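You operate a simulated robot arm through the tools that you are given. There is no shell and no other tool.

The job below is to be done with a simulated robot arm. You get a single attempt, and the scene is never put back.

JOB
Close up: steamer dial to 0, red switch off, steel pan back in its row, peg plate pushed in.
Where things are to end (x, y in the base frame): steel pan within 40 mm of [860, 100].

It is judged by the outcome, as a careful person would: the job done as asked, and still so three seconds after it is handed in. It fails if anything else is knocked over, pushed out of place, dropped, spilled or broken.

ROBOT AND FRAMES
A 7-joint arm with a two-finger parallel gripper, fixed in place. Base frame: the origin is on the floor under the middle of its stand, x ahead of it, y to its left, z up; the work surface is at about z = 850. Units: mm, rad, N and s.
It reaches about 1479 mm from its shoulder. Its first joint turns from -2.897 to 2.897 rad. Payload 4.4 kg.
The tool frame sits at the grasp point between the pads (the TCP): z along the fingers, y along the line on which they close. The tips reach 23 mm beyond it. Largest opening 94 mm; finger width 38, thickness 10; the body of the gripper, 54 by 96 mm, starts 39 mm behind the TCP.
Orientation is told as [roll, pitch, yaw] about the base's x, y, z axes, in that order, counted from this pose: with the fingers straight down and closing along the base's y, the tool's x points along the base's -x, its y along +y and its z along -z.

CONTROLS
- The arm moves only by the tool jog_arm. Its argument "rows" is a list of rows, each a list of 6 numbers: the shift along the base's x, y, z in units of 40 mm (1.0 is 40 mm), then the turn, a rotation vector about the base's x, y, z in units of 8 degrees (1.0 is 8 degrees). In form: [[dx, dy, dz, rx, ry, rz], ...]. A call has 1 to 20 rows; each row shifts and turns the commanded pose from where the row before left it. "gripper" is the opening, from 0 (shut) to 1 (fully open), set as the call begins (left out, the last holds). A call with a number of a shift or a turn outside -1 to 1 is refused whole. A row lasts 0.2 s, in which the tool goes at most 50 mm and 0.15 rad; a call with a longer step from one row to the next is refused whole, and so is a gripper value outside its range. Where a pose cannot be reached the arm comes as near as it can. A force on the tool above 90 N (or 10 N above the force at the start of the call, whichever is more), or a blocked arm, ends the call early, and 0.2 s more pass. The fingers move at their own pace (about 72 mm/s each) and stop on an object; they squeeze with about 25 N. The grip force told is the motor's: it shows also when the fingers shut on nothing. Time passes only in rows, and 0.2 s behind the last, so rows that do not move let the fingers close. It gives the time, the measured TCP pose, the force on the tool (base axes), the opening and the grip force at its end, in the units of the frame above (readings bear some noise), with the torque about the TCP (base axes, N m) and any sound that the robot's microphone picked up.
- Cameras (640 x 400 px; columns grow to the right, rows downward): "scene" is fixed at [50.1, 652.9, 1663.1]; the picture's right is [-0.41, -0.91, 0.00], its down [-0.46, 0.21, -0.86] and it looks along [0.78, -0.35, -0.51] (base axes); focal length 312 px, centre (320, 200). "wrist" rides on the gripper at [86, 16, -74] in the tool frame; the picture's right is [-0.18, 0.98, 0.00], its down [-0.58, -0.11, -0.81] and it looks along [-0.79, -0.15, 0.59] (tool axes); focal length 243 px, centre (320, 200).
- capture(camera): a new picture of that camera. The clock stands still meanwhile.
- probe_pixels(camera, pixels): for up to 12 pixels [column, row] of the newest picture of that camera ("zoom" is the newest enlarged one), the place [x, y, z] in the base frame of the surface seen there, good to about 2 mm. The clock stands still meanwhile.
- inspect(camera, box): a new picture of the part [left, top, right, bottom] of that camera's present view, enlarged. The clock stands still meanwhile.
- sign_off(): hands the job in; it is judged then, once.

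Open the gripper and draw the arm clear of the work before you hand the job in, unless the task says otherwise.

The tools are called after "Request:" as a command line: name --pt "numbers of a row" for each row, then --argument value for the rest, lists and objects as JSON in quotes. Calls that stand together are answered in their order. jog_arm: Moves the arm, as the interface text tells. Its arguments: {"type":"object","properties":{"rows":{"type":"array","items":{"type":"array","items":{"type":"number"}}},"gripper":{"type":"number"}},"required":["rows"]} The other tools are called the same way: capture (camera) takes a picture; probe_pixels (camera, pixels) gives the place of the surface under pixels of a picture; inspect (camera, box) takes an enlarged picture of a part of a camera's view; sign_off () hands the job in.

At the start:

```text
time: 0.0
tcp_pos: [715.1, 60.4, 1276.1]
ee_rot: [0.001, 0.0, 0.0]
ft_force: [0.8, -0.2, -0.6]
ft_torque: [-0.03, 0.01, -0.01]
width: 93.9
grasp_force: 0.1
```

scene: 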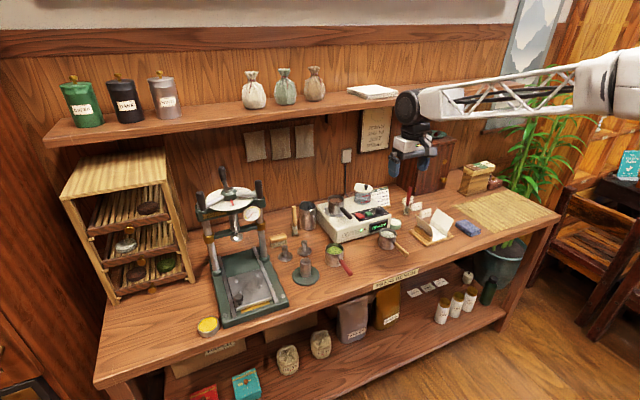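
wrist: 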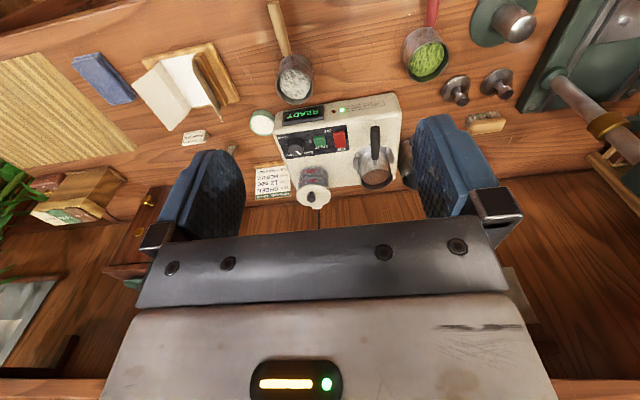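

I start by looking closely at the steamer area (around 350,215 in the scene) and the row of pans and the press.

Request:
inspect --camera "scene" --box '[280, 140, 480, 265]'

Request:
inspect --camera "wrist" --box '[240, 80, 420, 220]'

Request:
inspect --camera "scene" --box '[180, 150, 360, 330]'

```text
3.20 times, centred on (380, 202) of scene
```

zoom: 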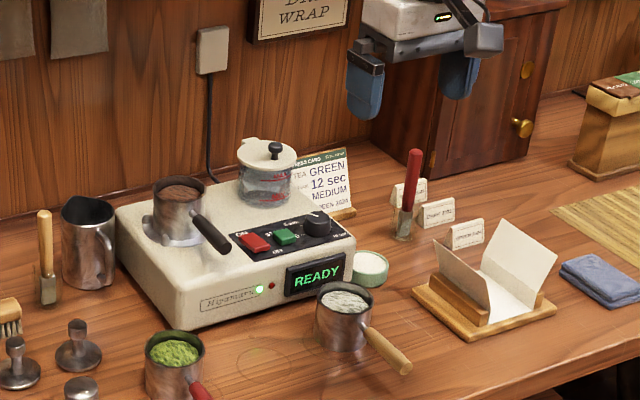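

```text
2.86 times, centred on (330, 150) of wrist
```

zoom: 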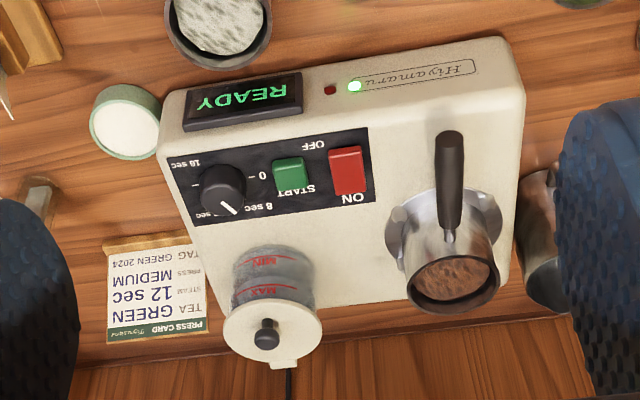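

```text
2.22 times, centred on (270, 240) of scene
```

zoom: 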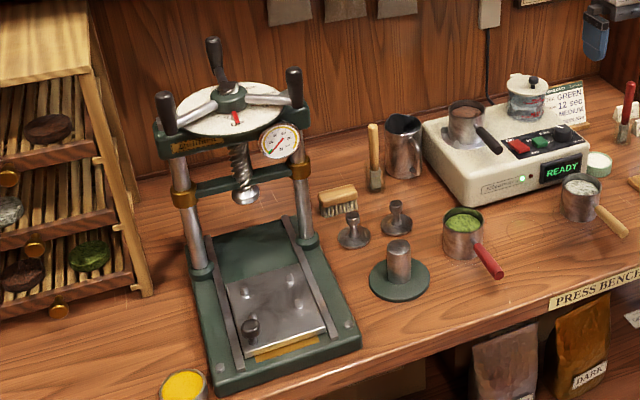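

The dark-handled pan sits on the steamer at zoom (182,210); there seems to be a faint ring between the red- and wood-handled pans. I probe positions of these.

Request:
inspect --camera "scene" --box '[310, 175, 420, 285]'

Request:
probe_pixels --camera "scene" --pixels '[[335, 250], [388, 233], [336, 202], [348, 211], [360, 252], [372, 250], [364, 190], [360, 216], [378, 210], [369, 214]]'

Request:
probe_pixels --camera "wrist" --pixels '[[375, 140], [376, 178], [340, 139], [320, 143], [295, 148], [303, 154], [297, 92], [425, 60], [390, 115], [285, 115], [270, 125]]'

```text
3.64 times, centred on (365, 230) of scene
```

zoom: 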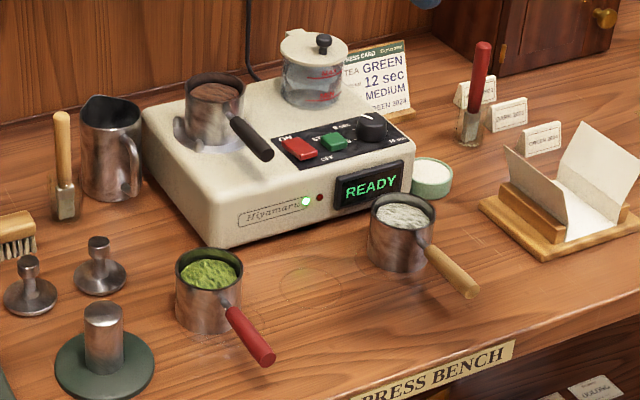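

```text
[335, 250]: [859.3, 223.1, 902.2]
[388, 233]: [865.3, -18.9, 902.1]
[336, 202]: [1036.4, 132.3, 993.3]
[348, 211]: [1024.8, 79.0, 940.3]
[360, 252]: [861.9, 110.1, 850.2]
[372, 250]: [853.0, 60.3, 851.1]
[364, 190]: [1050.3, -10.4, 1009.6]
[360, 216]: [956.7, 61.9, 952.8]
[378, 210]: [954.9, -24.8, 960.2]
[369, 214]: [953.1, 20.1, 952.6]
```

```text
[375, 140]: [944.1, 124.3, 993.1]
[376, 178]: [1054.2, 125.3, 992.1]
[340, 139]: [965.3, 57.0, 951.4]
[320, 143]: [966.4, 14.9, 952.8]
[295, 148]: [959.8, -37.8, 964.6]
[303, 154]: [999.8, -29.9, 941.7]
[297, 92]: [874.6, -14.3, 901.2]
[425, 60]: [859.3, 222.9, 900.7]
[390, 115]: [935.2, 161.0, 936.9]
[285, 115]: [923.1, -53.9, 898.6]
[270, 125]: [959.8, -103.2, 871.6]
```

The row is red pan at (859,223), empty spot at (860,100), wood-handled pan at (865,-19); so the dark-handled pan on the steamer is the steel pan. I look in detail at the press plate and the steamer controls.

Request:
inspect --camera "scene" --box '[200, 235, 300, 330]'

Request:
inspect --camera "scene" --box '[315, 180, 395, 230]'

Request:
inspect --camera "wrist" --box '[270, 100, 350, 170]'

Request:
inspect --camera "wrist" --box '[340, 110, 420, 200]'

```text
4.21 times, centred on (250, 282) of scene
```

zoom: 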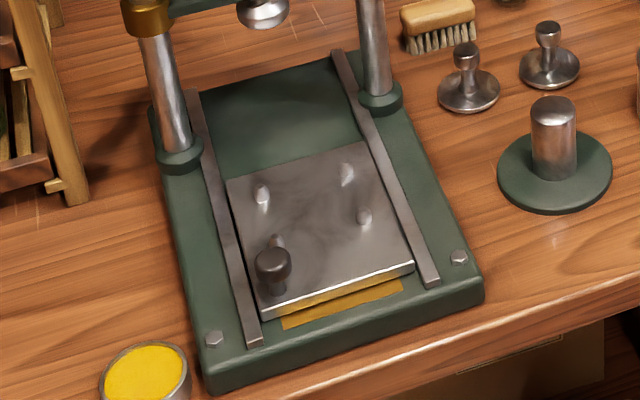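

```text
8.00 times, centred on (355, 205) of scene
```

zoom: 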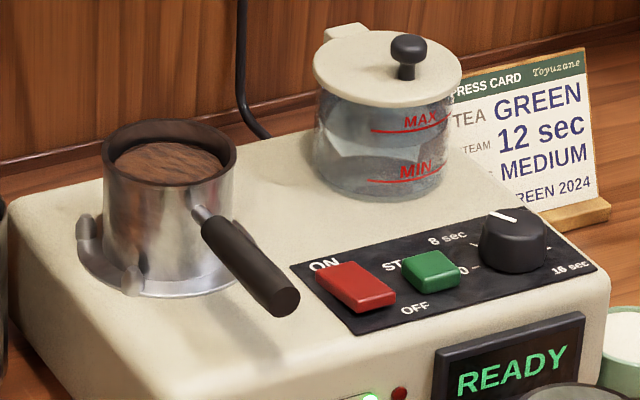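

```text
5.71 times, centred on (310, 135) of wrist
```

zoom: 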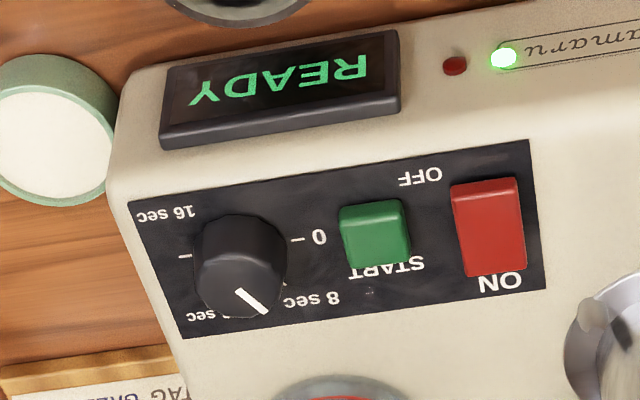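

```text
4.44 times, centred on (380, 155) of wrist
```

zoom: 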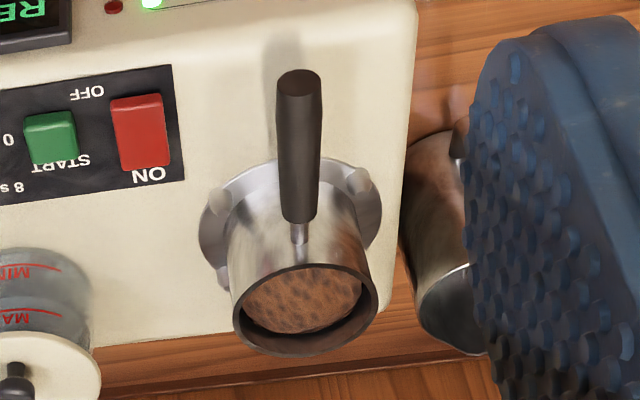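

The dial pointer appears between "8 sec" and "12 sec", and the switch sits on ON. I probe the press plate, the rails and the steamer details for geometry.

Request:
inspect --camera "scene" --box '[190, 180, 300, 330]'

Request:
probe_pixels --camera "scene" --pixels '[[264, 311], [298, 299], [255, 277], [287, 269], [265, 298], [263, 281], [283, 276], [286, 287], [250, 310], [225, 262], [289, 250], [270, 262]]'

Request:
probe_pixels --camera "scene" --pixels '[[236, 236], [209, 275], [289, 260], [210, 240], [258, 230], [250, 216], [232, 207], [203, 210], [257, 188], [205, 318], [316, 270], [260, 325]]'

```text
2.67 times, centred on (245, 255) of scene
```

zoom: 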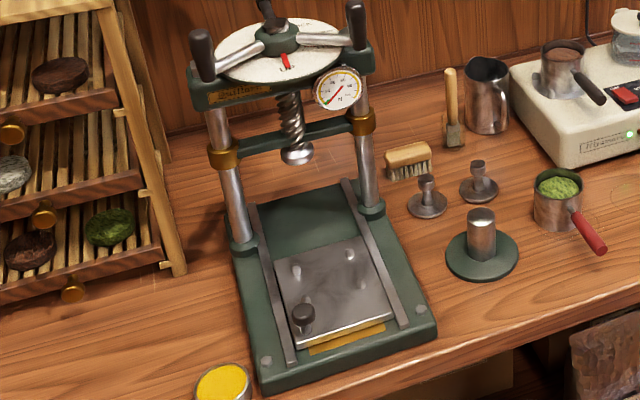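

```text
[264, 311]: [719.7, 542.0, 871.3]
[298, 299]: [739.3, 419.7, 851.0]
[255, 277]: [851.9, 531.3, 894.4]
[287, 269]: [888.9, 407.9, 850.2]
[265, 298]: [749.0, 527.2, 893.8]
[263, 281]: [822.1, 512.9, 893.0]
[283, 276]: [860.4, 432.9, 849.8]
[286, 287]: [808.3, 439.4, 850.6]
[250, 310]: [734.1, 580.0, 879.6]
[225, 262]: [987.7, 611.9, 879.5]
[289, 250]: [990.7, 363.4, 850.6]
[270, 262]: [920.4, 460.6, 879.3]
```

```text
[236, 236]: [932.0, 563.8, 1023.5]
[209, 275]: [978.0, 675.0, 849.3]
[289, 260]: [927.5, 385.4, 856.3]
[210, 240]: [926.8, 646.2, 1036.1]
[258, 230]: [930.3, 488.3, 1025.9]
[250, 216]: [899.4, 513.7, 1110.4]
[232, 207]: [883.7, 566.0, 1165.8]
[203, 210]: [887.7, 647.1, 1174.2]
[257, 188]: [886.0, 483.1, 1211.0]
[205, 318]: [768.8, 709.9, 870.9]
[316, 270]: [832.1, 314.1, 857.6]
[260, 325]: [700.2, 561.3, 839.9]
```

I mis-scaled those plate pixels; the plate corners in scene pixels are about (237,310), (272,299), (228,277), (261,268), with the knob at (239,297). I probe those again.

Request:
probe_pixels --camera "scene" --pixels '[[236, 308], [271, 297], [229, 278], [260, 269], [239, 294], [236, 279], [256, 273], [261, 284], [250, 313], [238, 265], [250, 290], [245, 299]]'

Request:
probe_pixels --camera "scene" --pixels '[[237, 238], [216, 230], [264, 215], [213, 263], [262, 260], [225, 290], [272, 283], [232, 315], [275, 302], [233, 325], [221, 320], [262, 250]]'

```text
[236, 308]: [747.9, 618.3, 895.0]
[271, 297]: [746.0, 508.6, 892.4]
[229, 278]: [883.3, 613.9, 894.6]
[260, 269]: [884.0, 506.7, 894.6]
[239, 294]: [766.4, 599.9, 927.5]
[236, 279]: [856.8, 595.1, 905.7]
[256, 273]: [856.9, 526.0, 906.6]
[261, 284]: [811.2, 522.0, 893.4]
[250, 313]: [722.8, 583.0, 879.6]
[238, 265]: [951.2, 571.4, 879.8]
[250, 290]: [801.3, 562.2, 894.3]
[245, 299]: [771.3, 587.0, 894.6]
```

```text
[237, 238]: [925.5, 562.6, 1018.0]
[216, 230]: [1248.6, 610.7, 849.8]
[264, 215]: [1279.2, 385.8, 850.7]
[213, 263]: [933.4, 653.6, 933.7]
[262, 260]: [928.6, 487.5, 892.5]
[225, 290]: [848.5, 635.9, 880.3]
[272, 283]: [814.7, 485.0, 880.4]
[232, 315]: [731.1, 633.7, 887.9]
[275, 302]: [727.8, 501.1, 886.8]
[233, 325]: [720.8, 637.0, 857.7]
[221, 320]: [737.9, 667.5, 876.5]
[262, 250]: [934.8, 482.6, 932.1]
```

The plate spans x 745–887, y 507–620 with its top at z≈894, the base at 880; the screw axis is near (930,563), so it needs roughly +110 mm in x. First the dial: I probe the shelf edge and the wheel parts for clearance, and move the gripper to a closer viewpoint over the steamer.

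Request:
probe_pixels --camera "scene" --pixels '[[300, 112], [385, 97], [200, 130], [226, 205], [209, 205], [258, 197], [226, 172], [239, 190], [352, 180], [360, 183], [310, 210], [371, 207]]'

Request:
jog_arm --pt "0.6 -0.4 -0.5 0 0 0" --pt "0.6 -0.4 -0.5 0 0 0" --pt "0.6 -0.4 -0.5 0 0 0" --pt "0.6 -0.4 -0.5 0 0 0" --pt "0.6 -0.4 -0.5 0 0 0" --gripper 0.5

```text
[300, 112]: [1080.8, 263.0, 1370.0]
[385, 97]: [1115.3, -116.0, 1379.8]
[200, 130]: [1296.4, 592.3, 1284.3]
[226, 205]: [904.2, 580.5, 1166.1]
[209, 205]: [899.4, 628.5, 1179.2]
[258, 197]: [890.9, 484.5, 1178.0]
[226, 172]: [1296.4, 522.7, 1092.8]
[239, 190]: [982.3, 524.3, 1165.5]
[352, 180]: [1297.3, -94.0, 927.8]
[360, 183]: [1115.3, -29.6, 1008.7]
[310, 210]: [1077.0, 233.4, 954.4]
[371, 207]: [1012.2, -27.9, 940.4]
```

```text
time: 1.2
tcp_pos: [835.9, -18.2, 1177.8]
ee_rot: [0.001, -0.003, 0.0]
ft_force: [0.1, 0.1, -0.3]
ft_torque: [0.04, -0.04, -0.02]
width: 47.3
grasp_force: 0.1
```

The arm is at (836,-18,1178). I take a wrist picture to view the dial.

Request:
capture --camera "wrist"

```text
taken
```

wrist: 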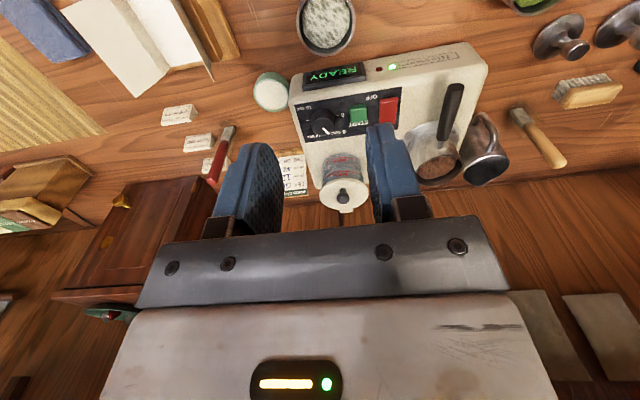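

I enlarge the control panel around (345,110) in the wrist view.

Request:
inspect --camera "wrist" --box '[285, 75, 415, 155]'

Request:
probe_pixels --camera "wrist" --pixels '[[325, 124], [318, 115], [330, 130], [312, 120], [336, 122], [356, 113], [388, 104], [386, 117], [370, 110], [305, 132], [343, 133], [343, 195]]'

```text
4.92 times, centred on (350, 115) of wrist
```

zoom: 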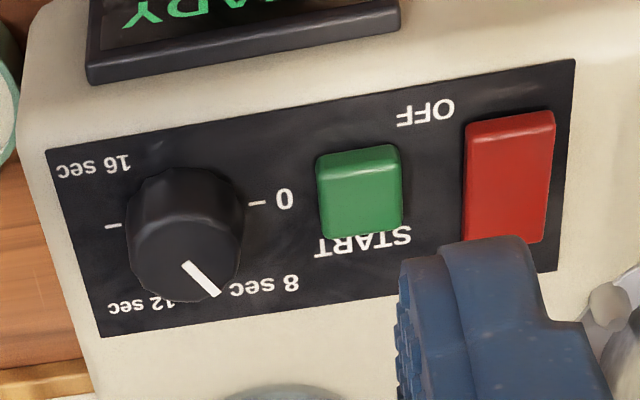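

```text
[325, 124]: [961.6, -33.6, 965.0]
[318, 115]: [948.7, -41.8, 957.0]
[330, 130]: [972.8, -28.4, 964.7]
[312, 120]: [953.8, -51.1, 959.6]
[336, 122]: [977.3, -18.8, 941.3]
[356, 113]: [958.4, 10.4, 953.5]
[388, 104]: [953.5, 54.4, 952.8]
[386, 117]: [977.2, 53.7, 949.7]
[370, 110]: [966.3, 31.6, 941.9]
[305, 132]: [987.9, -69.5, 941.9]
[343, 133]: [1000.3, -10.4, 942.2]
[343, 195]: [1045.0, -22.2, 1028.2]
```

I probe directly in the zoom: the 0 tick (257,203), the opposite tick (112,226), pointer ends (187,266) and (216,294), and the switch and button corners.

Request:
probe_pixels --camera "zoom" --pixels '[[257, 203], [112, 226], [187, 266], [215, 294], [190, 180], [235, 250], [140, 255], [180, 295], [470, 130], [548, 118], [470, 235], [540, 240]]'

Request:
probe_pixels --camera "zoom" --pixels '[[325, 160], [392, 152], [330, 205], [395, 200], [510, 200], [512, 150], [510, 115], [50, 155], [575, 65], [105, 330], [150, 230], [235, 215]]'

```text
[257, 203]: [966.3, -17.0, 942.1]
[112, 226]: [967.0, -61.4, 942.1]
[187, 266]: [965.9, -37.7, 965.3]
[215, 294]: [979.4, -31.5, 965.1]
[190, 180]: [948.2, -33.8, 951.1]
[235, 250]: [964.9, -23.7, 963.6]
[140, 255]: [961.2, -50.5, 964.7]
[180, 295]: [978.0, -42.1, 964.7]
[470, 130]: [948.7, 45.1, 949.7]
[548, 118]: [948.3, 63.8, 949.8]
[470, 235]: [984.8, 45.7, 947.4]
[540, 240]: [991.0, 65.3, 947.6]
```

```text
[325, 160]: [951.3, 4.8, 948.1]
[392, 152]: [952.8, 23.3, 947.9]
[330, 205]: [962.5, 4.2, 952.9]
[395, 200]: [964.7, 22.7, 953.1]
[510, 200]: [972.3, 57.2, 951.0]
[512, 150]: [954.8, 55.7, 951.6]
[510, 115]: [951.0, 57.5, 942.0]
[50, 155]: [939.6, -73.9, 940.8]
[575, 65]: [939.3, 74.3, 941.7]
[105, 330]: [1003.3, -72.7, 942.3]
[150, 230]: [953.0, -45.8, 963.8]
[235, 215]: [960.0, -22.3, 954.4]
```

The panel is square to the base: dial centre ≈ (966,-39), top z 965, radius ≈15; the pointer is ~25° off +x toward +y, and 0 is at +y, so it needs about +65° about z. I move above the dial with the gripper pre-turned −32° and 42% open.

Request:
jog_arm --pt "0.65 -0.104 -0.59 0 0 -0.8" --pt "0.65 -0.104 -0.59 0 0 -0.8" --pt "0.65 -0.104 -0.59 0 0 -0.8" --pt "0.65 -0.104 -0.59 0 0 -0.8" --pt "0.65 -0.104 -0.59 0 0 -0.8" --pt "0 0 0 0 0 0" --gripper 0.44

```text
time: 2.6
tcp_pos: [966.3, -39.7, 1059.8]
ee_rot: [0.0, 0.001, -0.56]
ft_force: [0.6, 0.1, -0.4]
ft_torque: [-0.01, 0.0, 0.0]
width: 41.2
grasp_force: 0.0
```

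The pose is (966,-40,1060), yaw −0.56. I check both views before going down.

Request:
capture --camera "wrist"

Request:
inspect --camera "scene" --box '[310, 120, 450, 230]'

```text
taken
```

wrist: 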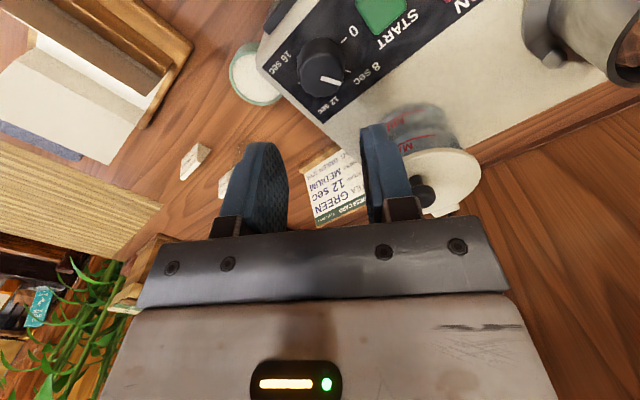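

```text
3.64 times, centred on (380, 175) of scene
```

zoom: 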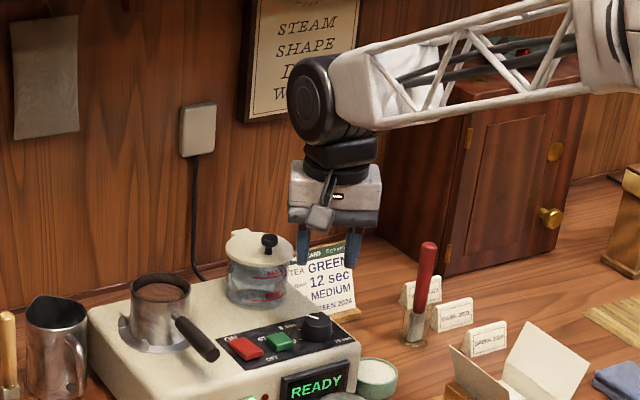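

I enlarge the dial at (320,70) in the wrist view and probe its top for the exact centre.

Request:
inspect --camera "wrist" --box '[270, 20, 390, 120]'

Request:
probe_pixels --camera "wrist" --pixels '[[321, 76], [338, 79], [303, 80], [345, 74], [298, 84], [322, 97], [330, 60], [310, 60], [344, 43], [360, 83], [425, 190], [445, 175]]'

```text
4.00 times, centred on (330, 70) of wrist
```

zoom: 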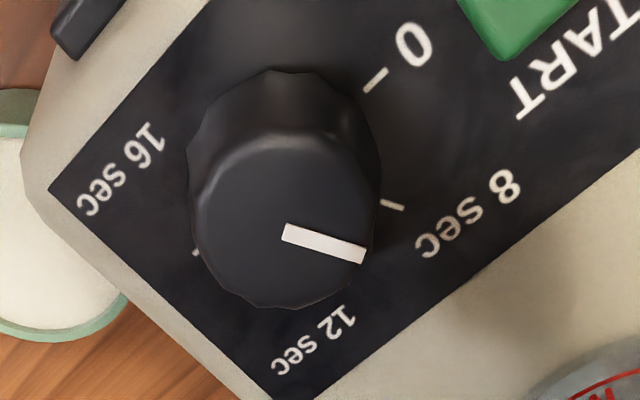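

```text
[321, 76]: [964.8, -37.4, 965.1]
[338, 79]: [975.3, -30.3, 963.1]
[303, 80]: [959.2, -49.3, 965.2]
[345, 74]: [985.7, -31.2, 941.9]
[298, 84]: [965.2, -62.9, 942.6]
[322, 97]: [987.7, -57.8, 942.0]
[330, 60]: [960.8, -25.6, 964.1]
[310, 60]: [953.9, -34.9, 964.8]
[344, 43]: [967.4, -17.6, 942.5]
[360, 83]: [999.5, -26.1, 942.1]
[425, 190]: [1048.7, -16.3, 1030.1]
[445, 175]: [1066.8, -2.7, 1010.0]
```

The pointer is at the 8 sec tick (985,-31 from centre (966,-39.5)), so +66° brings it to 0. I descend to TCP z≈977 straddling the knob (tips at ~954, body just above the tank lid at 1010).

Request:
jog_arm --pt "0 0 -0.7 0 0 0" --pt "0 0 -0.7 0 0 0" --pt "0 0 -0.4 0 0 0" --pt "0 0 -0.27 0 0 0" --pt "0 0 0 0 0 0"

Request:
capture --camera "wrist"

Request:
inspect --camera "scene" --box '[310, 120, 450, 230]'

```text
time: 3.8
tcp_pos: [965.3, -39.8, 975.8]
ee_rot: [0.0, 0.001, -0.559]
ft_force: [-0.5, 0.4, 0.0]
ft_torque: [-0.02, 0.02, -0.01]
width: 41.6
grasp_force: 0.0
```

```text
taken
```

wrist: 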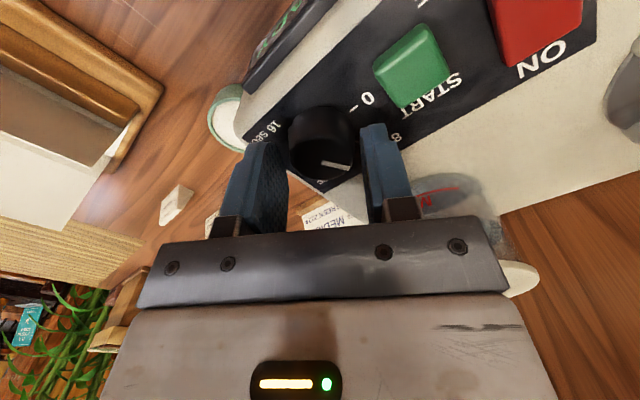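

```text
3.64 times, centred on (380, 175) of scene
```

zoom: 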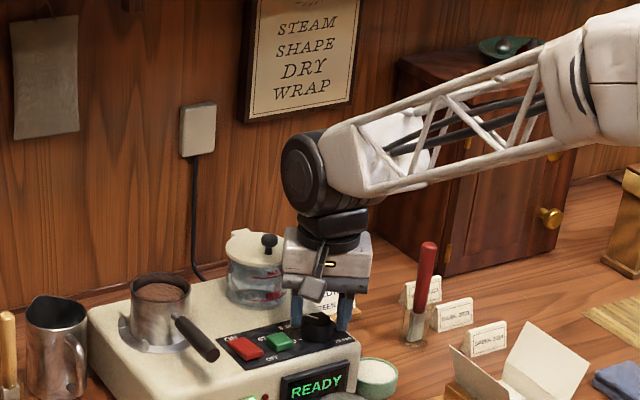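

The fingers straddle the knob (320,145 in wrist view) with no contact force. I close on it.

Request:
jog_arm --pt "0 0 0 0 0 0" --pt "0 0 0 0 0 0" --pt "0 0 0 0 0 0" --gripper 0.0

```text
time: 4.6
tcp_pos: [966.7, -39.2, 977.0]
ee_rot: [0.0, -0.001, -0.558]
ft_force: [20.2, 24.0, -3.5]
ft_torque: [0.36, -0.84, -0.06]
width: 33.3
grasp_force: 45.0
```

The grip closed at 33 mm with about 31 N sideways along the closing line, so I am a little off centre. I shift ~1.5 mm along the push to relax it.

Request:
jog_arm --pt "0.02 0.032 0 0 0 0" --pt "0 0 0 0 0 0"

```text
time: 5.2
tcp_pos: [966.2, -38.8, 977.2]
ee_rot: [0.0, 0.0, -0.561]
ft_force: [4.6, 12.2, 0.0]
ft_torque: [0.16, -0.26, -0.04]
width: 33.4
grasp_force: 44.8
```

The side force dropped to ~13 N. I nudge slightly more in y and turn the first +32° about z.

Request:
jog_arm --pt "0.005 0.018 0 0 0 0" --pt "0 0 0 0 0 0.5" --pt "0 0 0 0 0 0.5" --pt "0 0 0 0 0 0.5" --pt "0 0 0 0 0 0.5" --pt "0 0 0 0 0 0.5" --pt "0 0 0 0 0 0.5" --pt "0 0 0 0 0 0.5" --pt "0 0 0 0 0 0.5"

Request:
capture --camera "wrist"

Request:
inspect --camera "scene" --box '[320, 160, 410, 230]'

```text
time: 7.2
tcp_pos: [965.7, -38.1, 977.0]
ee_rot: [0.0, 0.001, -0.001]
ft_force: [-17.9, -22.6, 16.4]
ft_torque: [-0.62, -0.45, 0.03]
width: 33.2
grasp_force: 45.2
```

```text
taken
```

wrist: 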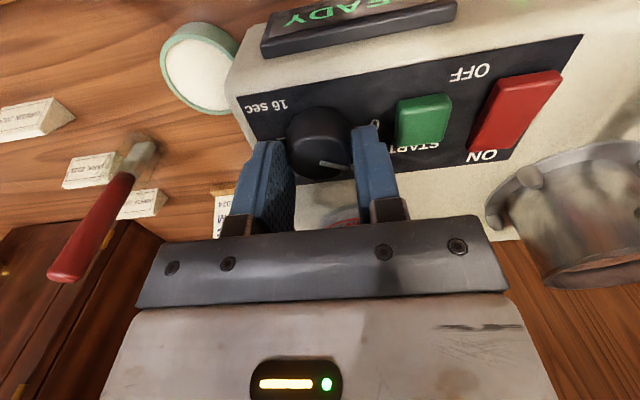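

```text
5.71 times, centred on (365, 195) of scene
```

zoom: 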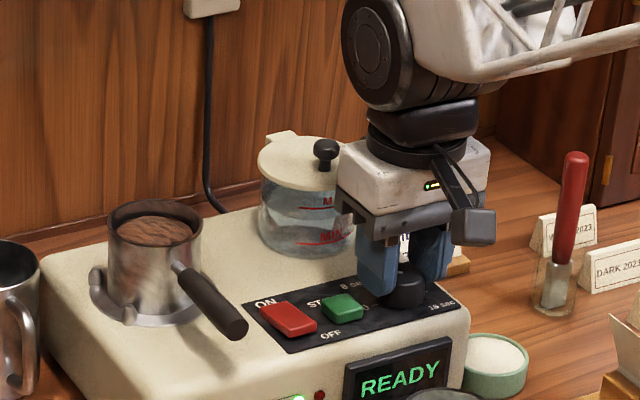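

The pointer kept its place relative to the fingers (wrist 318,160→350,168), so the knob turned with me by 32°. I relax the side force slightly and turn the remaining ~33°.

Request:
jog_arm --pt "-0.015 -0.025 0 0 0 0" --pt "0 0 0 0 0 0.5" --pt "0 0 0 0 0 0.5" --pt "0 0 0 0 0 0.5" --pt "0 0 0 0 0 0.5" --pt "0 0 0 0 0 0.5" --pt "0 0 0 0 0 0.5" --pt "0 0 0 0 0 0.5" --pt "0 0 0 0 0 0.5" --pt "0 0 0 0 0 0.2"

Request:
capture --camera "wrist"

Request:
inspect --camera "scene" --box '[320, 160, 410, 230]'

```text
time: 9.4
tcp_pos: [965.7, -38.3, 975.6]
ee_rot: [0.0, 0.0, 0.585]
ft_force: [-12.5, 61.3, 21.0]
ft_torque: [1.5, 0.29, -0.67]
width: 33.5
grasp_force: 45.0
```

```text
taken
```

wrist: 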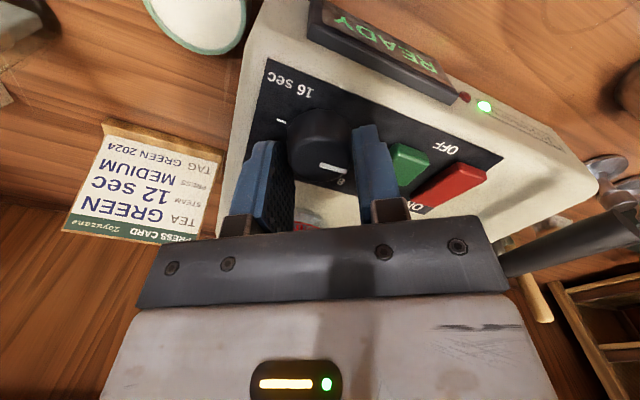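

```text
5.71 times, centred on (365, 195) of scene
```

zoom: 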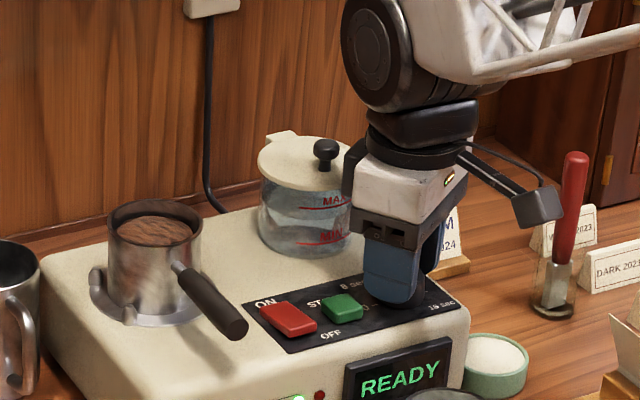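

A side force of 61 N and a resisting torque of −0.67 N m suggest the dial met its stop. I open the fingers to release and then look.

Request:
jog_arm --pt "0 0 0 0 0 0" --pt "0 0 0 0 0 0" --gripper 0.44

Request:
capture --camera "wrist"

Request:
inspect --camera "wrist" --box '[260, 60, 400, 200]'

```text
time: 10.0
tcp_pos: [966.7, -39.8, 974.5]
ee_rot: [-0.001, 0.0, 0.584]
ft_force: [-0.2, 1.0, 0.4]
ft_torque: [0.0, -0.01, 0.0]
width: 41.3
grasp_force: 0.1
```

```text
taken
```

wrist: 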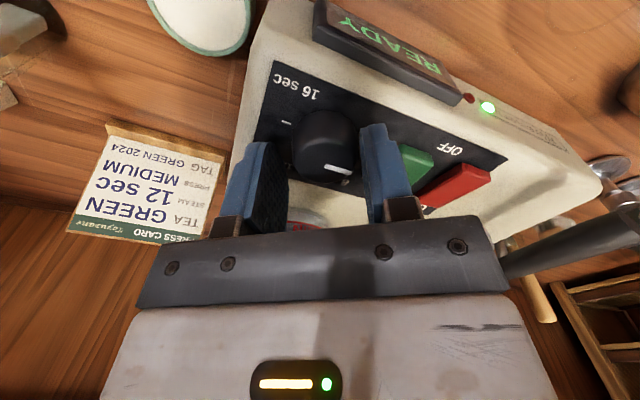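

```text
2.86 times, centred on (330, 130) of wrist
```

zoom: 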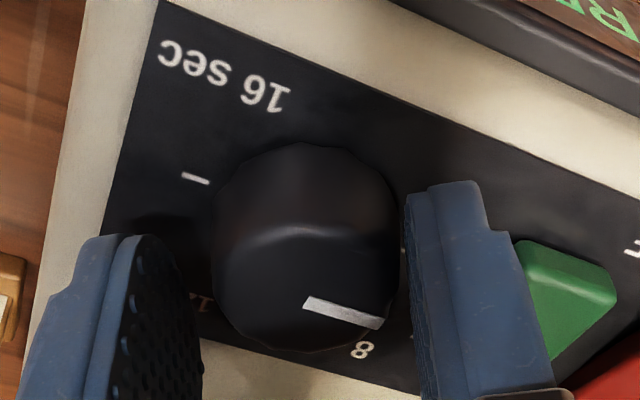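

The pointer now runs nearly parallel with the panel's long axis toward +y. I probe its ends to get the angle.

Request:
probe_pixels --camera "zoom" --pixels '[[308, 303], [378, 324], [345, 313], [195, 178], [300, 240], [225, 290], [390, 270], [300, 345]]'

```text
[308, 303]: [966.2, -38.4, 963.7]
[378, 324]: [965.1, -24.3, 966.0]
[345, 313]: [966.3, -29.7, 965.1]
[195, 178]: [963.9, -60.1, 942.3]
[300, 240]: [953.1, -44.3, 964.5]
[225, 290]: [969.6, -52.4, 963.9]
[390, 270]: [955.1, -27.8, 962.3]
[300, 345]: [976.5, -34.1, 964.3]
```

The pointer runs from (966,-38) to (965,-24), i.e. along +y at the 0 tick. I rise and unwind the yaw to 0, then check from above.

Request:
jog_arm --pt "0 0 0.7 0 0 0" --pt "0 0 1 0 0 0" --pt "0 0 0.6 0 0 0" --pt "-0.3 0 0.6 0 0 -0.9" --pt "-0.5 0.2 0.5 0 0 -0.9" --pt "-0.5 0.2 0 0 0 -0.9" --pt "-0.5 0.2 0 0 0 -0.9" --pt "0 0 0 0 0 -0.58" --pt "0 0 0 0 0 0"

Request:
capture --camera "wrist"

Request:
inspect --camera "scene" --box '[330, 180, 400, 230]'

```text
time: 12.0
tcp_pos: [894.6, -15.3, 1112.0]
ee_rot: [0.001, 0.0, 0.002]
ft_force: [-0.4, 1.2, -0.3]
ft_torque: [0.01, 0.0, -0.01]
width: 41.2
grasp_force: 0.0
```

```text
taken
```

wrist: 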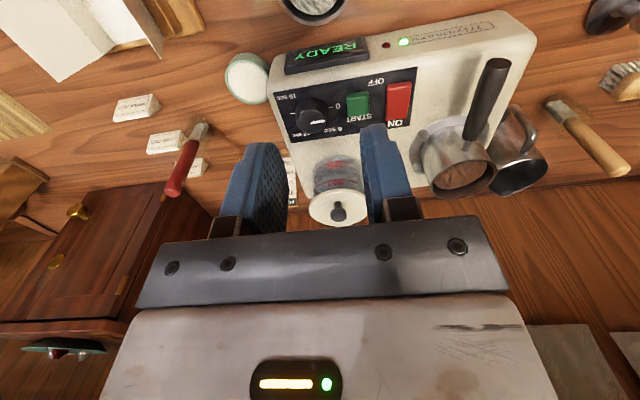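

```text
8.00 times, centred on (365, 205) of scene
```

zoom: 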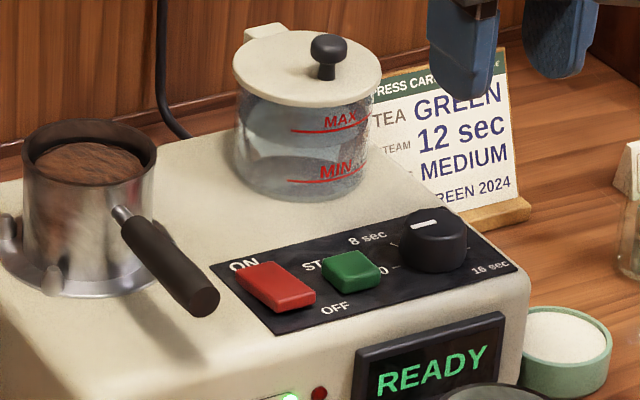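

Request:
inspect --camera "wrist" --box '[265, 60, 425, 160]'

```text
4.00 times, centred on (345, 110) of wrist
```

zoom: 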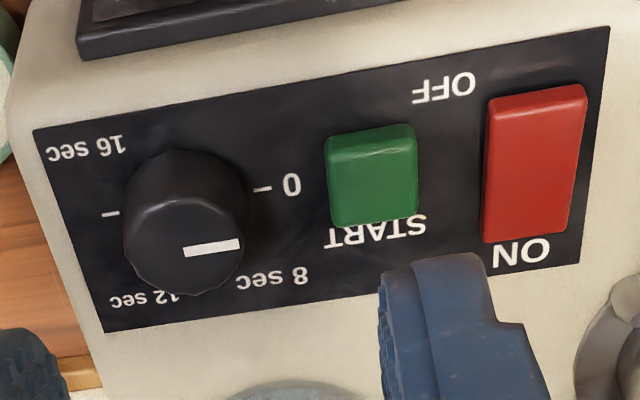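

The dial now reads 0 (pointer toward the 0 tick at zoom 260,188). Now the red switch: I probe along its centre line to see how the rocker tilts.

Request:
probe_pixels --camera "zoom" --pixels '[[540, 95], [538, 105], [536, 120], [534, 140], [532, 160], [530, 180], [528, 200], [526, 220], [524, 232], [523, 242], [495, 130], [580, 120]]'

Request:
probe_pixels --camera "scene" --pixels '[[348, 212], [350, 213], [352, 214], [354, 216], [356, 218], [360, 213], [364, 215]]'

```text
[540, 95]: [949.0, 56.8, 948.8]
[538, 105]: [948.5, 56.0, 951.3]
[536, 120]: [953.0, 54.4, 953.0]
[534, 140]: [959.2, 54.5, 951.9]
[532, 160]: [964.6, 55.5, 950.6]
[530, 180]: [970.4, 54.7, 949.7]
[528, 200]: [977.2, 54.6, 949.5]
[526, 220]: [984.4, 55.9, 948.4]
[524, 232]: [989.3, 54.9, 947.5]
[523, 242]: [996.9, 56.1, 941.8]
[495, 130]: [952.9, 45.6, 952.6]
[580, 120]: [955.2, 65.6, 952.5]
```

```text
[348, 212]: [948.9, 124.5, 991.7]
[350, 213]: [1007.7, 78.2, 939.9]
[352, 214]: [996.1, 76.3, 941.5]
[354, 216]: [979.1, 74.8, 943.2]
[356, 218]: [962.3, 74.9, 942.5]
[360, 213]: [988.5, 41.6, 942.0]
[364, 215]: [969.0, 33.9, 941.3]
```

The rocker spans x 948–990, y 45–66, OFF end high at z≈953 and ON end low at 947.5, so it is ON. I close the fingers and move above its OFF end.

Request:
jog_arm --pt "0.403 0.59 -0.4 0 0 0" --pt "0.403 0.59 -0.4 0 0 0" --pt "0.404 0.59 -0.4 0 0 0" --pt "0 0 -0.8 0 0 0" --pt "0 0 -0.8 0 0 0" --pt "0 0 0 0 0 0" --gripper 0.0

Request:
capture --camera "wrist"

Request:
inspect --camera "scene" --box '[320, 160, 410, 230]'

```text
time: 13.4
tcp_pos: [942.1, 56.1, 1000.0]
ee_rot: [0.0, -0.001, 0.002]
ft_force: [0.0, -0.2, -0.6]
ft_torque: [-0.01, 0.0, -0.03]
width: 0.0
grasp_force: 24.9
```

```text
taken
```

wrist: 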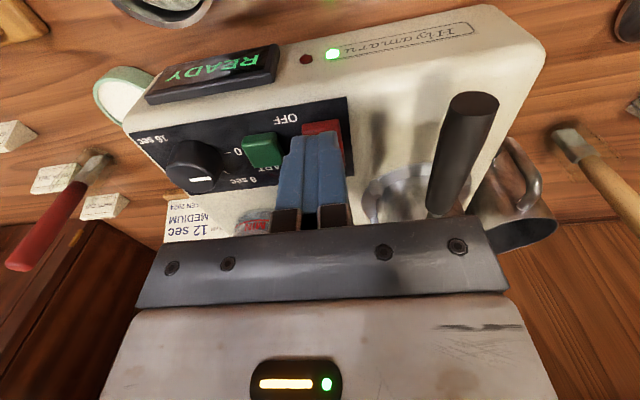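

```text
5.71 times, centred on (365, 195) of scene
```

zoom: 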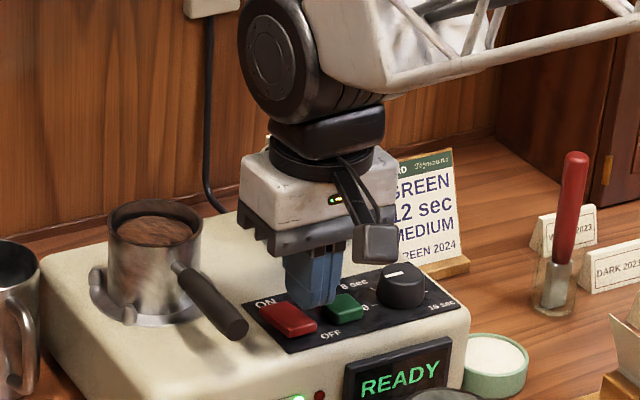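

The closed fingers are above the OFF end, clear of START and the pan handle. I press down slowly to tip z≈946.

Request:
jog_arm --pt "0 0 -0.4 0 0 0" --pt "0 0 -0.15 0 0 0" --pt "0 0 -0.05 0 0 0" --pt "0 0 -0.05 0 0 0" --pt "0 0 -0.05 0 0 0" --pt "0 0 -0.05 0 0 0" --pt "0 0 0 0 0 0"

Request:
capture --camera "wrist"

```text
time: 15.0
tcp_pos: [942.4, 55.4, 972.8]
ee_rot: [0.001, -0.001, 0.002]
ft_force: [-4.8, 2.7, 17.0]
ft_torque: [0.07, -0.17, 0.03]
width: 0.0
grasp_force: 24.6
```

```text
taken
```

wrist: 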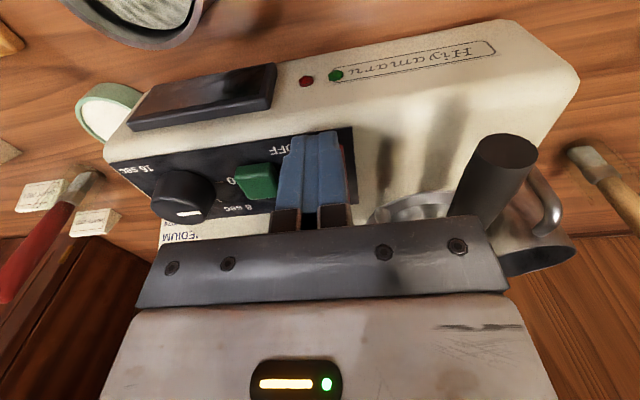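

The display went dark and the green light is out with 17 N on the tool, so the switch flipped. I lift off and check the rocker.

Request:
jog_arm --pt "0 0 0.5 0 0 0" --pt "0 0 0.9 0 0 0" --pt "0 0 0.9 0 0 0" --pt "-0.5 0 0.8 0 0 0" --pt "-0.5 0 0.4 0 0 0" --pt "0 0 0 0 0 0"

Request:
inspect --camera "wrist" --box '[240, 50, 420, 170]'

Request:
inspect --camera "scene" --box '[320, 160, 410, 230]'

Request:
capture --camera "wrist"

```text
time: 16.4
tcp_pos: [903.3, 56.2, 1110.0]
ee_rot: [0.001, 0.0, 0.001]
ft_force: [-0.7, 0.6, 0.0]
ft_torque: [-0.03, 0.01, 0.0]
width: 0.0
grasp_force: 25.1
```

```text
3.33 times, centred on (330, 110) of wrist
```

zoom: 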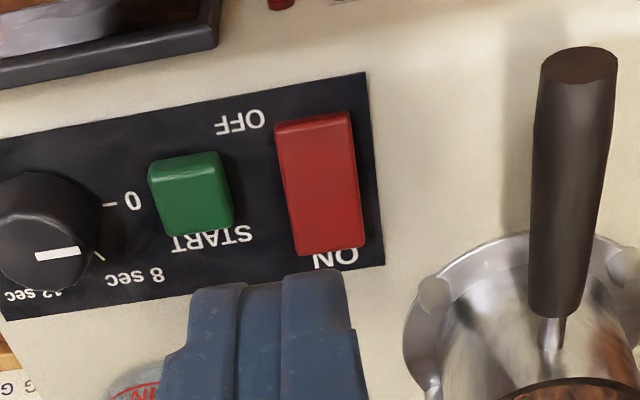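

```text
5.71 times, centred on (365, 195) of scene
```

zoom: 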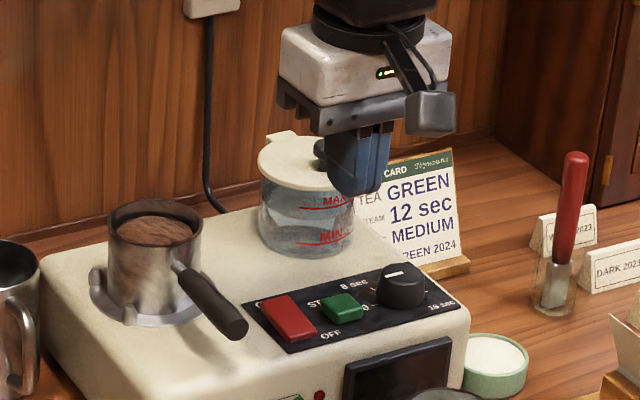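

```text
taken
```

wrist: 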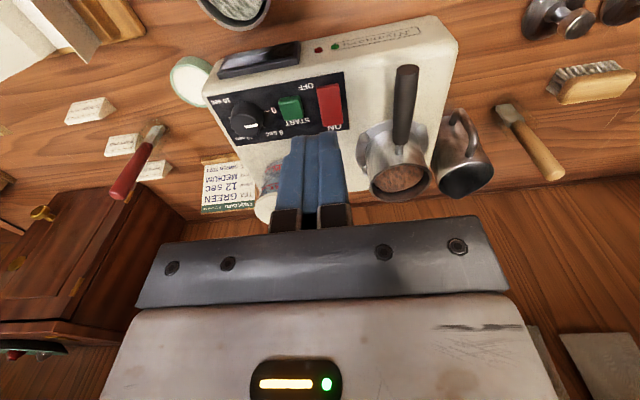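

The rocker is now tilted to OFF and the panel is dark. Next the steel pan: I probe its rim, handle and the cradle in this wrist view.

Request:
inspect --camera "wrist" --box '[340, 50, 500, 220]'

```text
2.35 times, centred on (420, 135) of wrist
```

zoom: 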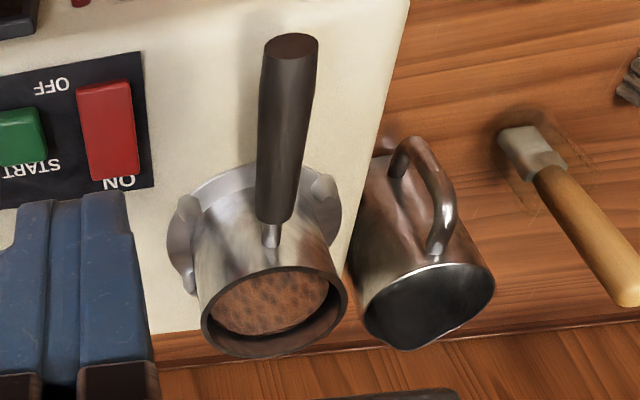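

Request:
probe_pixels --camera "zoom" --pixels '[[203, 320], [346, 297], [275, 269], [270, 353], [270, 300], [290, 45], [277, 215], [270, 235], [180, 205], [322, 190], [255, 270], [188, 285]]'

Request:
probe_pixels --camera "zoom" --pixels '[[255, 180], [300, 180], [285, 100], [262, 120], [355, 300], [420, 265], [490, 280], [450, 240], [330, 240], [400, 160], [215, 185], [240, 180]]'

```text
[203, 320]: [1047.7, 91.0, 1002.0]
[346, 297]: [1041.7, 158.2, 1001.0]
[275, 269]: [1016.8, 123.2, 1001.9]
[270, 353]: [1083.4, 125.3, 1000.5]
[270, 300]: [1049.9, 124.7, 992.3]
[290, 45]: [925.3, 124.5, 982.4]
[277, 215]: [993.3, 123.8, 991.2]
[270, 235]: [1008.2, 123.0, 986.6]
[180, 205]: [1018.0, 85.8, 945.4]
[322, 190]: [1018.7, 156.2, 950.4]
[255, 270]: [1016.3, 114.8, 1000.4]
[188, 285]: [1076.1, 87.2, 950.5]
```

```text
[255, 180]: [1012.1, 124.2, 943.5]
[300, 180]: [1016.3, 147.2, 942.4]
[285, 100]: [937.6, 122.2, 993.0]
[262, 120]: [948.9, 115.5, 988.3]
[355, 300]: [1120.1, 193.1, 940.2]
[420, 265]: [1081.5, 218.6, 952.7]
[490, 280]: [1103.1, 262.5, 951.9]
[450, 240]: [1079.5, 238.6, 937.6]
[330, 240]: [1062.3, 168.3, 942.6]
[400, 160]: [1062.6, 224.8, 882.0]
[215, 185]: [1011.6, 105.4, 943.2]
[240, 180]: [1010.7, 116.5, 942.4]
```

The steel pan: centre ≈ (1050,124.5), outer radius 34, rim z 1002, cradle posts up to ~955 at x 1018 and 1076. I open fully and move above it.

Request:
jog_arm --pt "0.735 0.342 -0.2 0 0 0" --pt "0.735 0.342 -0.2 0 0 0" --pt "0.735 0.342 -0.2 0 0 0" --pt "0.735 0.342 -0.2 0 0 0" --pt "0.735 0.342 -0.2 0 0 0" --pt "0 0 -0.2 0 0 0" --pt "0 0 0 0 0 0" --gripper 1.0

Request:
capture --camera "wrist"

Request:
inspect --camera "scene" --box '[270, 100, 400, 230]'

```text
time: 18.0
tcp_pos: [1051.6, 126.0, 1062.8]
ee_rot: [0.0, -0.001, 0.001]
ft_force: [0.7, 0.0, 0.2]
ft_torque: [0.01, -0.03, 0.02]
width: 94.0
grasp_force: 0.1
```

```text
taken
```

wrist: 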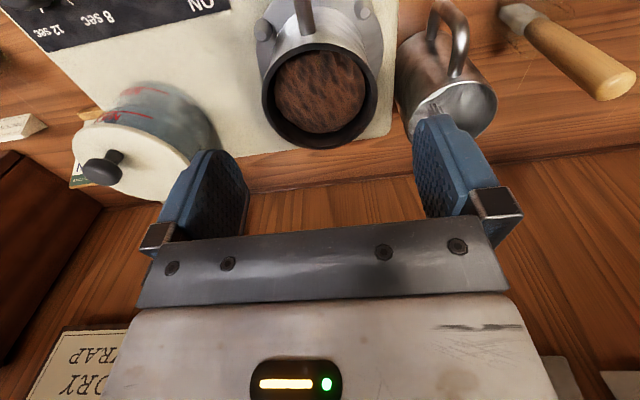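

```text
3.08 times, centred on (335, 165) of scene
```

zoom: 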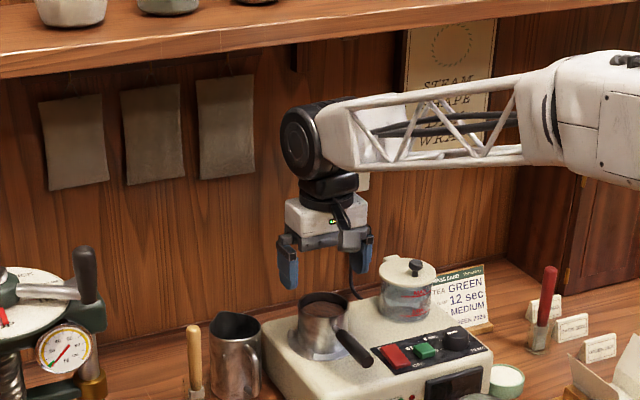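

The gripper is over the pan, well below the shelf. I probe the rim edges in this view: (265,105), (377,92), (310,148) and the jug.

Request:
probe_pixels --camera "wrist" --pixels '[[265, 100], [376, 90], [310, 145], [310, 40], [320, 90], [403, 75], [415, 105], [262, 30], [360, 10], [440, 120], [306, 35], [430, 40]]'

```text
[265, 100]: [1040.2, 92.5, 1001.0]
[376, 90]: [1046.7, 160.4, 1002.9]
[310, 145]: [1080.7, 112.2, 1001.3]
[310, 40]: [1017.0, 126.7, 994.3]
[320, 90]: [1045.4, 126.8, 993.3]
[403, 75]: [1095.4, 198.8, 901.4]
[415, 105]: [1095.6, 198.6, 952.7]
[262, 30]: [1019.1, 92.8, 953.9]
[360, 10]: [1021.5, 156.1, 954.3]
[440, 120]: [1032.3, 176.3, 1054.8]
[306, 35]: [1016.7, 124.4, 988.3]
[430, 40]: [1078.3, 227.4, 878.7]
```

Rim centre ≈ (1050,126), matching the TCP (1051.6,126). I descend straight to TCP z≈986, with tips at ~963 above the cradle posts.

Request:
jog_arm --pt "-0.03 0 -0.6 0 0 0" --pt "0 0 -0.6 0 0 0" --pt "0 0 -0.5 0 0 0" --pt "0 0 -0.22 0 0 0" --pt "0 0 0 0 0 0"

Request:
capture --camera "wrist"

Request:
inspect --camera "scene" --box '[290, 140, 400, 230]'

```text
time: 19.2
tcp_pos: [1049.0, 123.6, 984.9]
ee_rot: [0.0, -0.001, 0.003]
ft_force: [0.1, 0.6, 0.2]
ft_torque: [0.0, -0.02, 0.0]
width: 94.0
grasp_force: 0.0
```

```text
taken
```

wrist: 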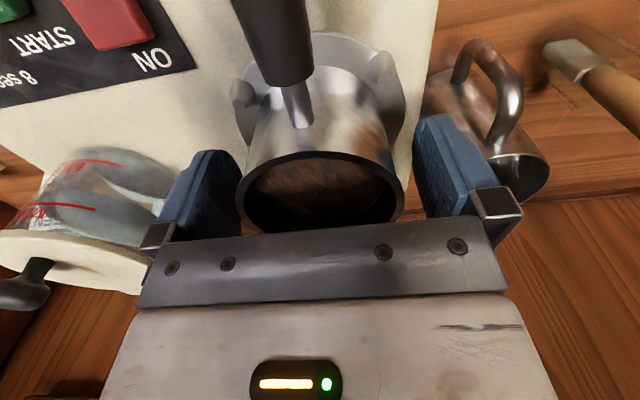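

```text
4.44 times, centred on (345, 185) of scene
```

zoom: 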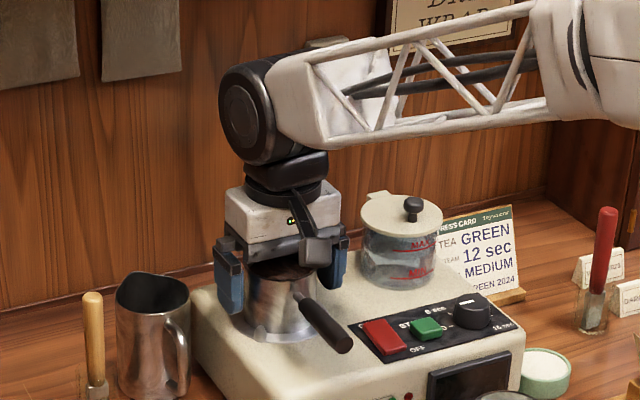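

Both fingers are outside the pan wall, tips above the posts, no contact. I close on the pan.

Request:
jog_arm --pt "0 0 0 0 0 0" --pt "0 0 0 0 0 0" --pt "0 0 0 0 0 0" --gripper 0.0

```text
time: 20.0
tcp_pos: [1049.6, 123.9, 984.1]
ee_rot: [-0.001, 0.001, 0.003]
ft_force: [0.4, 0.2, -0.1]
ft_torque: [-0.09, -0.05, -0.06]
width: 72.9
grasp_force: 24.9
```

The grip holds at 72.9 mm with 25 N and no side load. I lift gently by 12 mm to check the pan comes along.

Request:
jog_arm --pt "0 0 0.1 0 0 0" --pt "0 0 0.1 0 0 0" --pt "0 0 0.1 0 0 0" --pt "0 0 0 0 0 0"

Request:
capture --camera "wrist"

Request:
inspect --camera "scene" --box '[290, 140, 400, 230]'

```text
time: 21.0
tcp_pos: [1049.0, 123.0, 997.9]
ee_rot: [0.0, 0.0, 0.002]
ft_force: [-0.2, -0.5, -2.9]
ft_torque: [0.02, -0.02, -0.02]
width: 72.5
grasp_force: 24.8
```

```text
taken
```

wrist: 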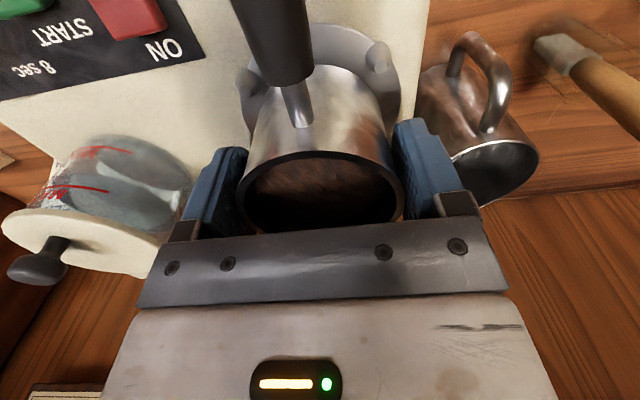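

```text
4.44 times, centred on (345, 185) of scene
```

zoom: 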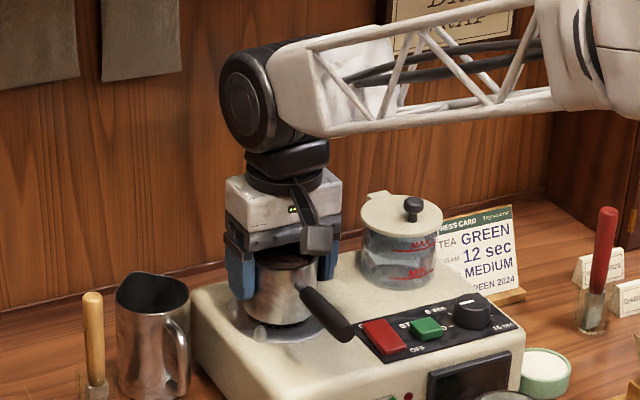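

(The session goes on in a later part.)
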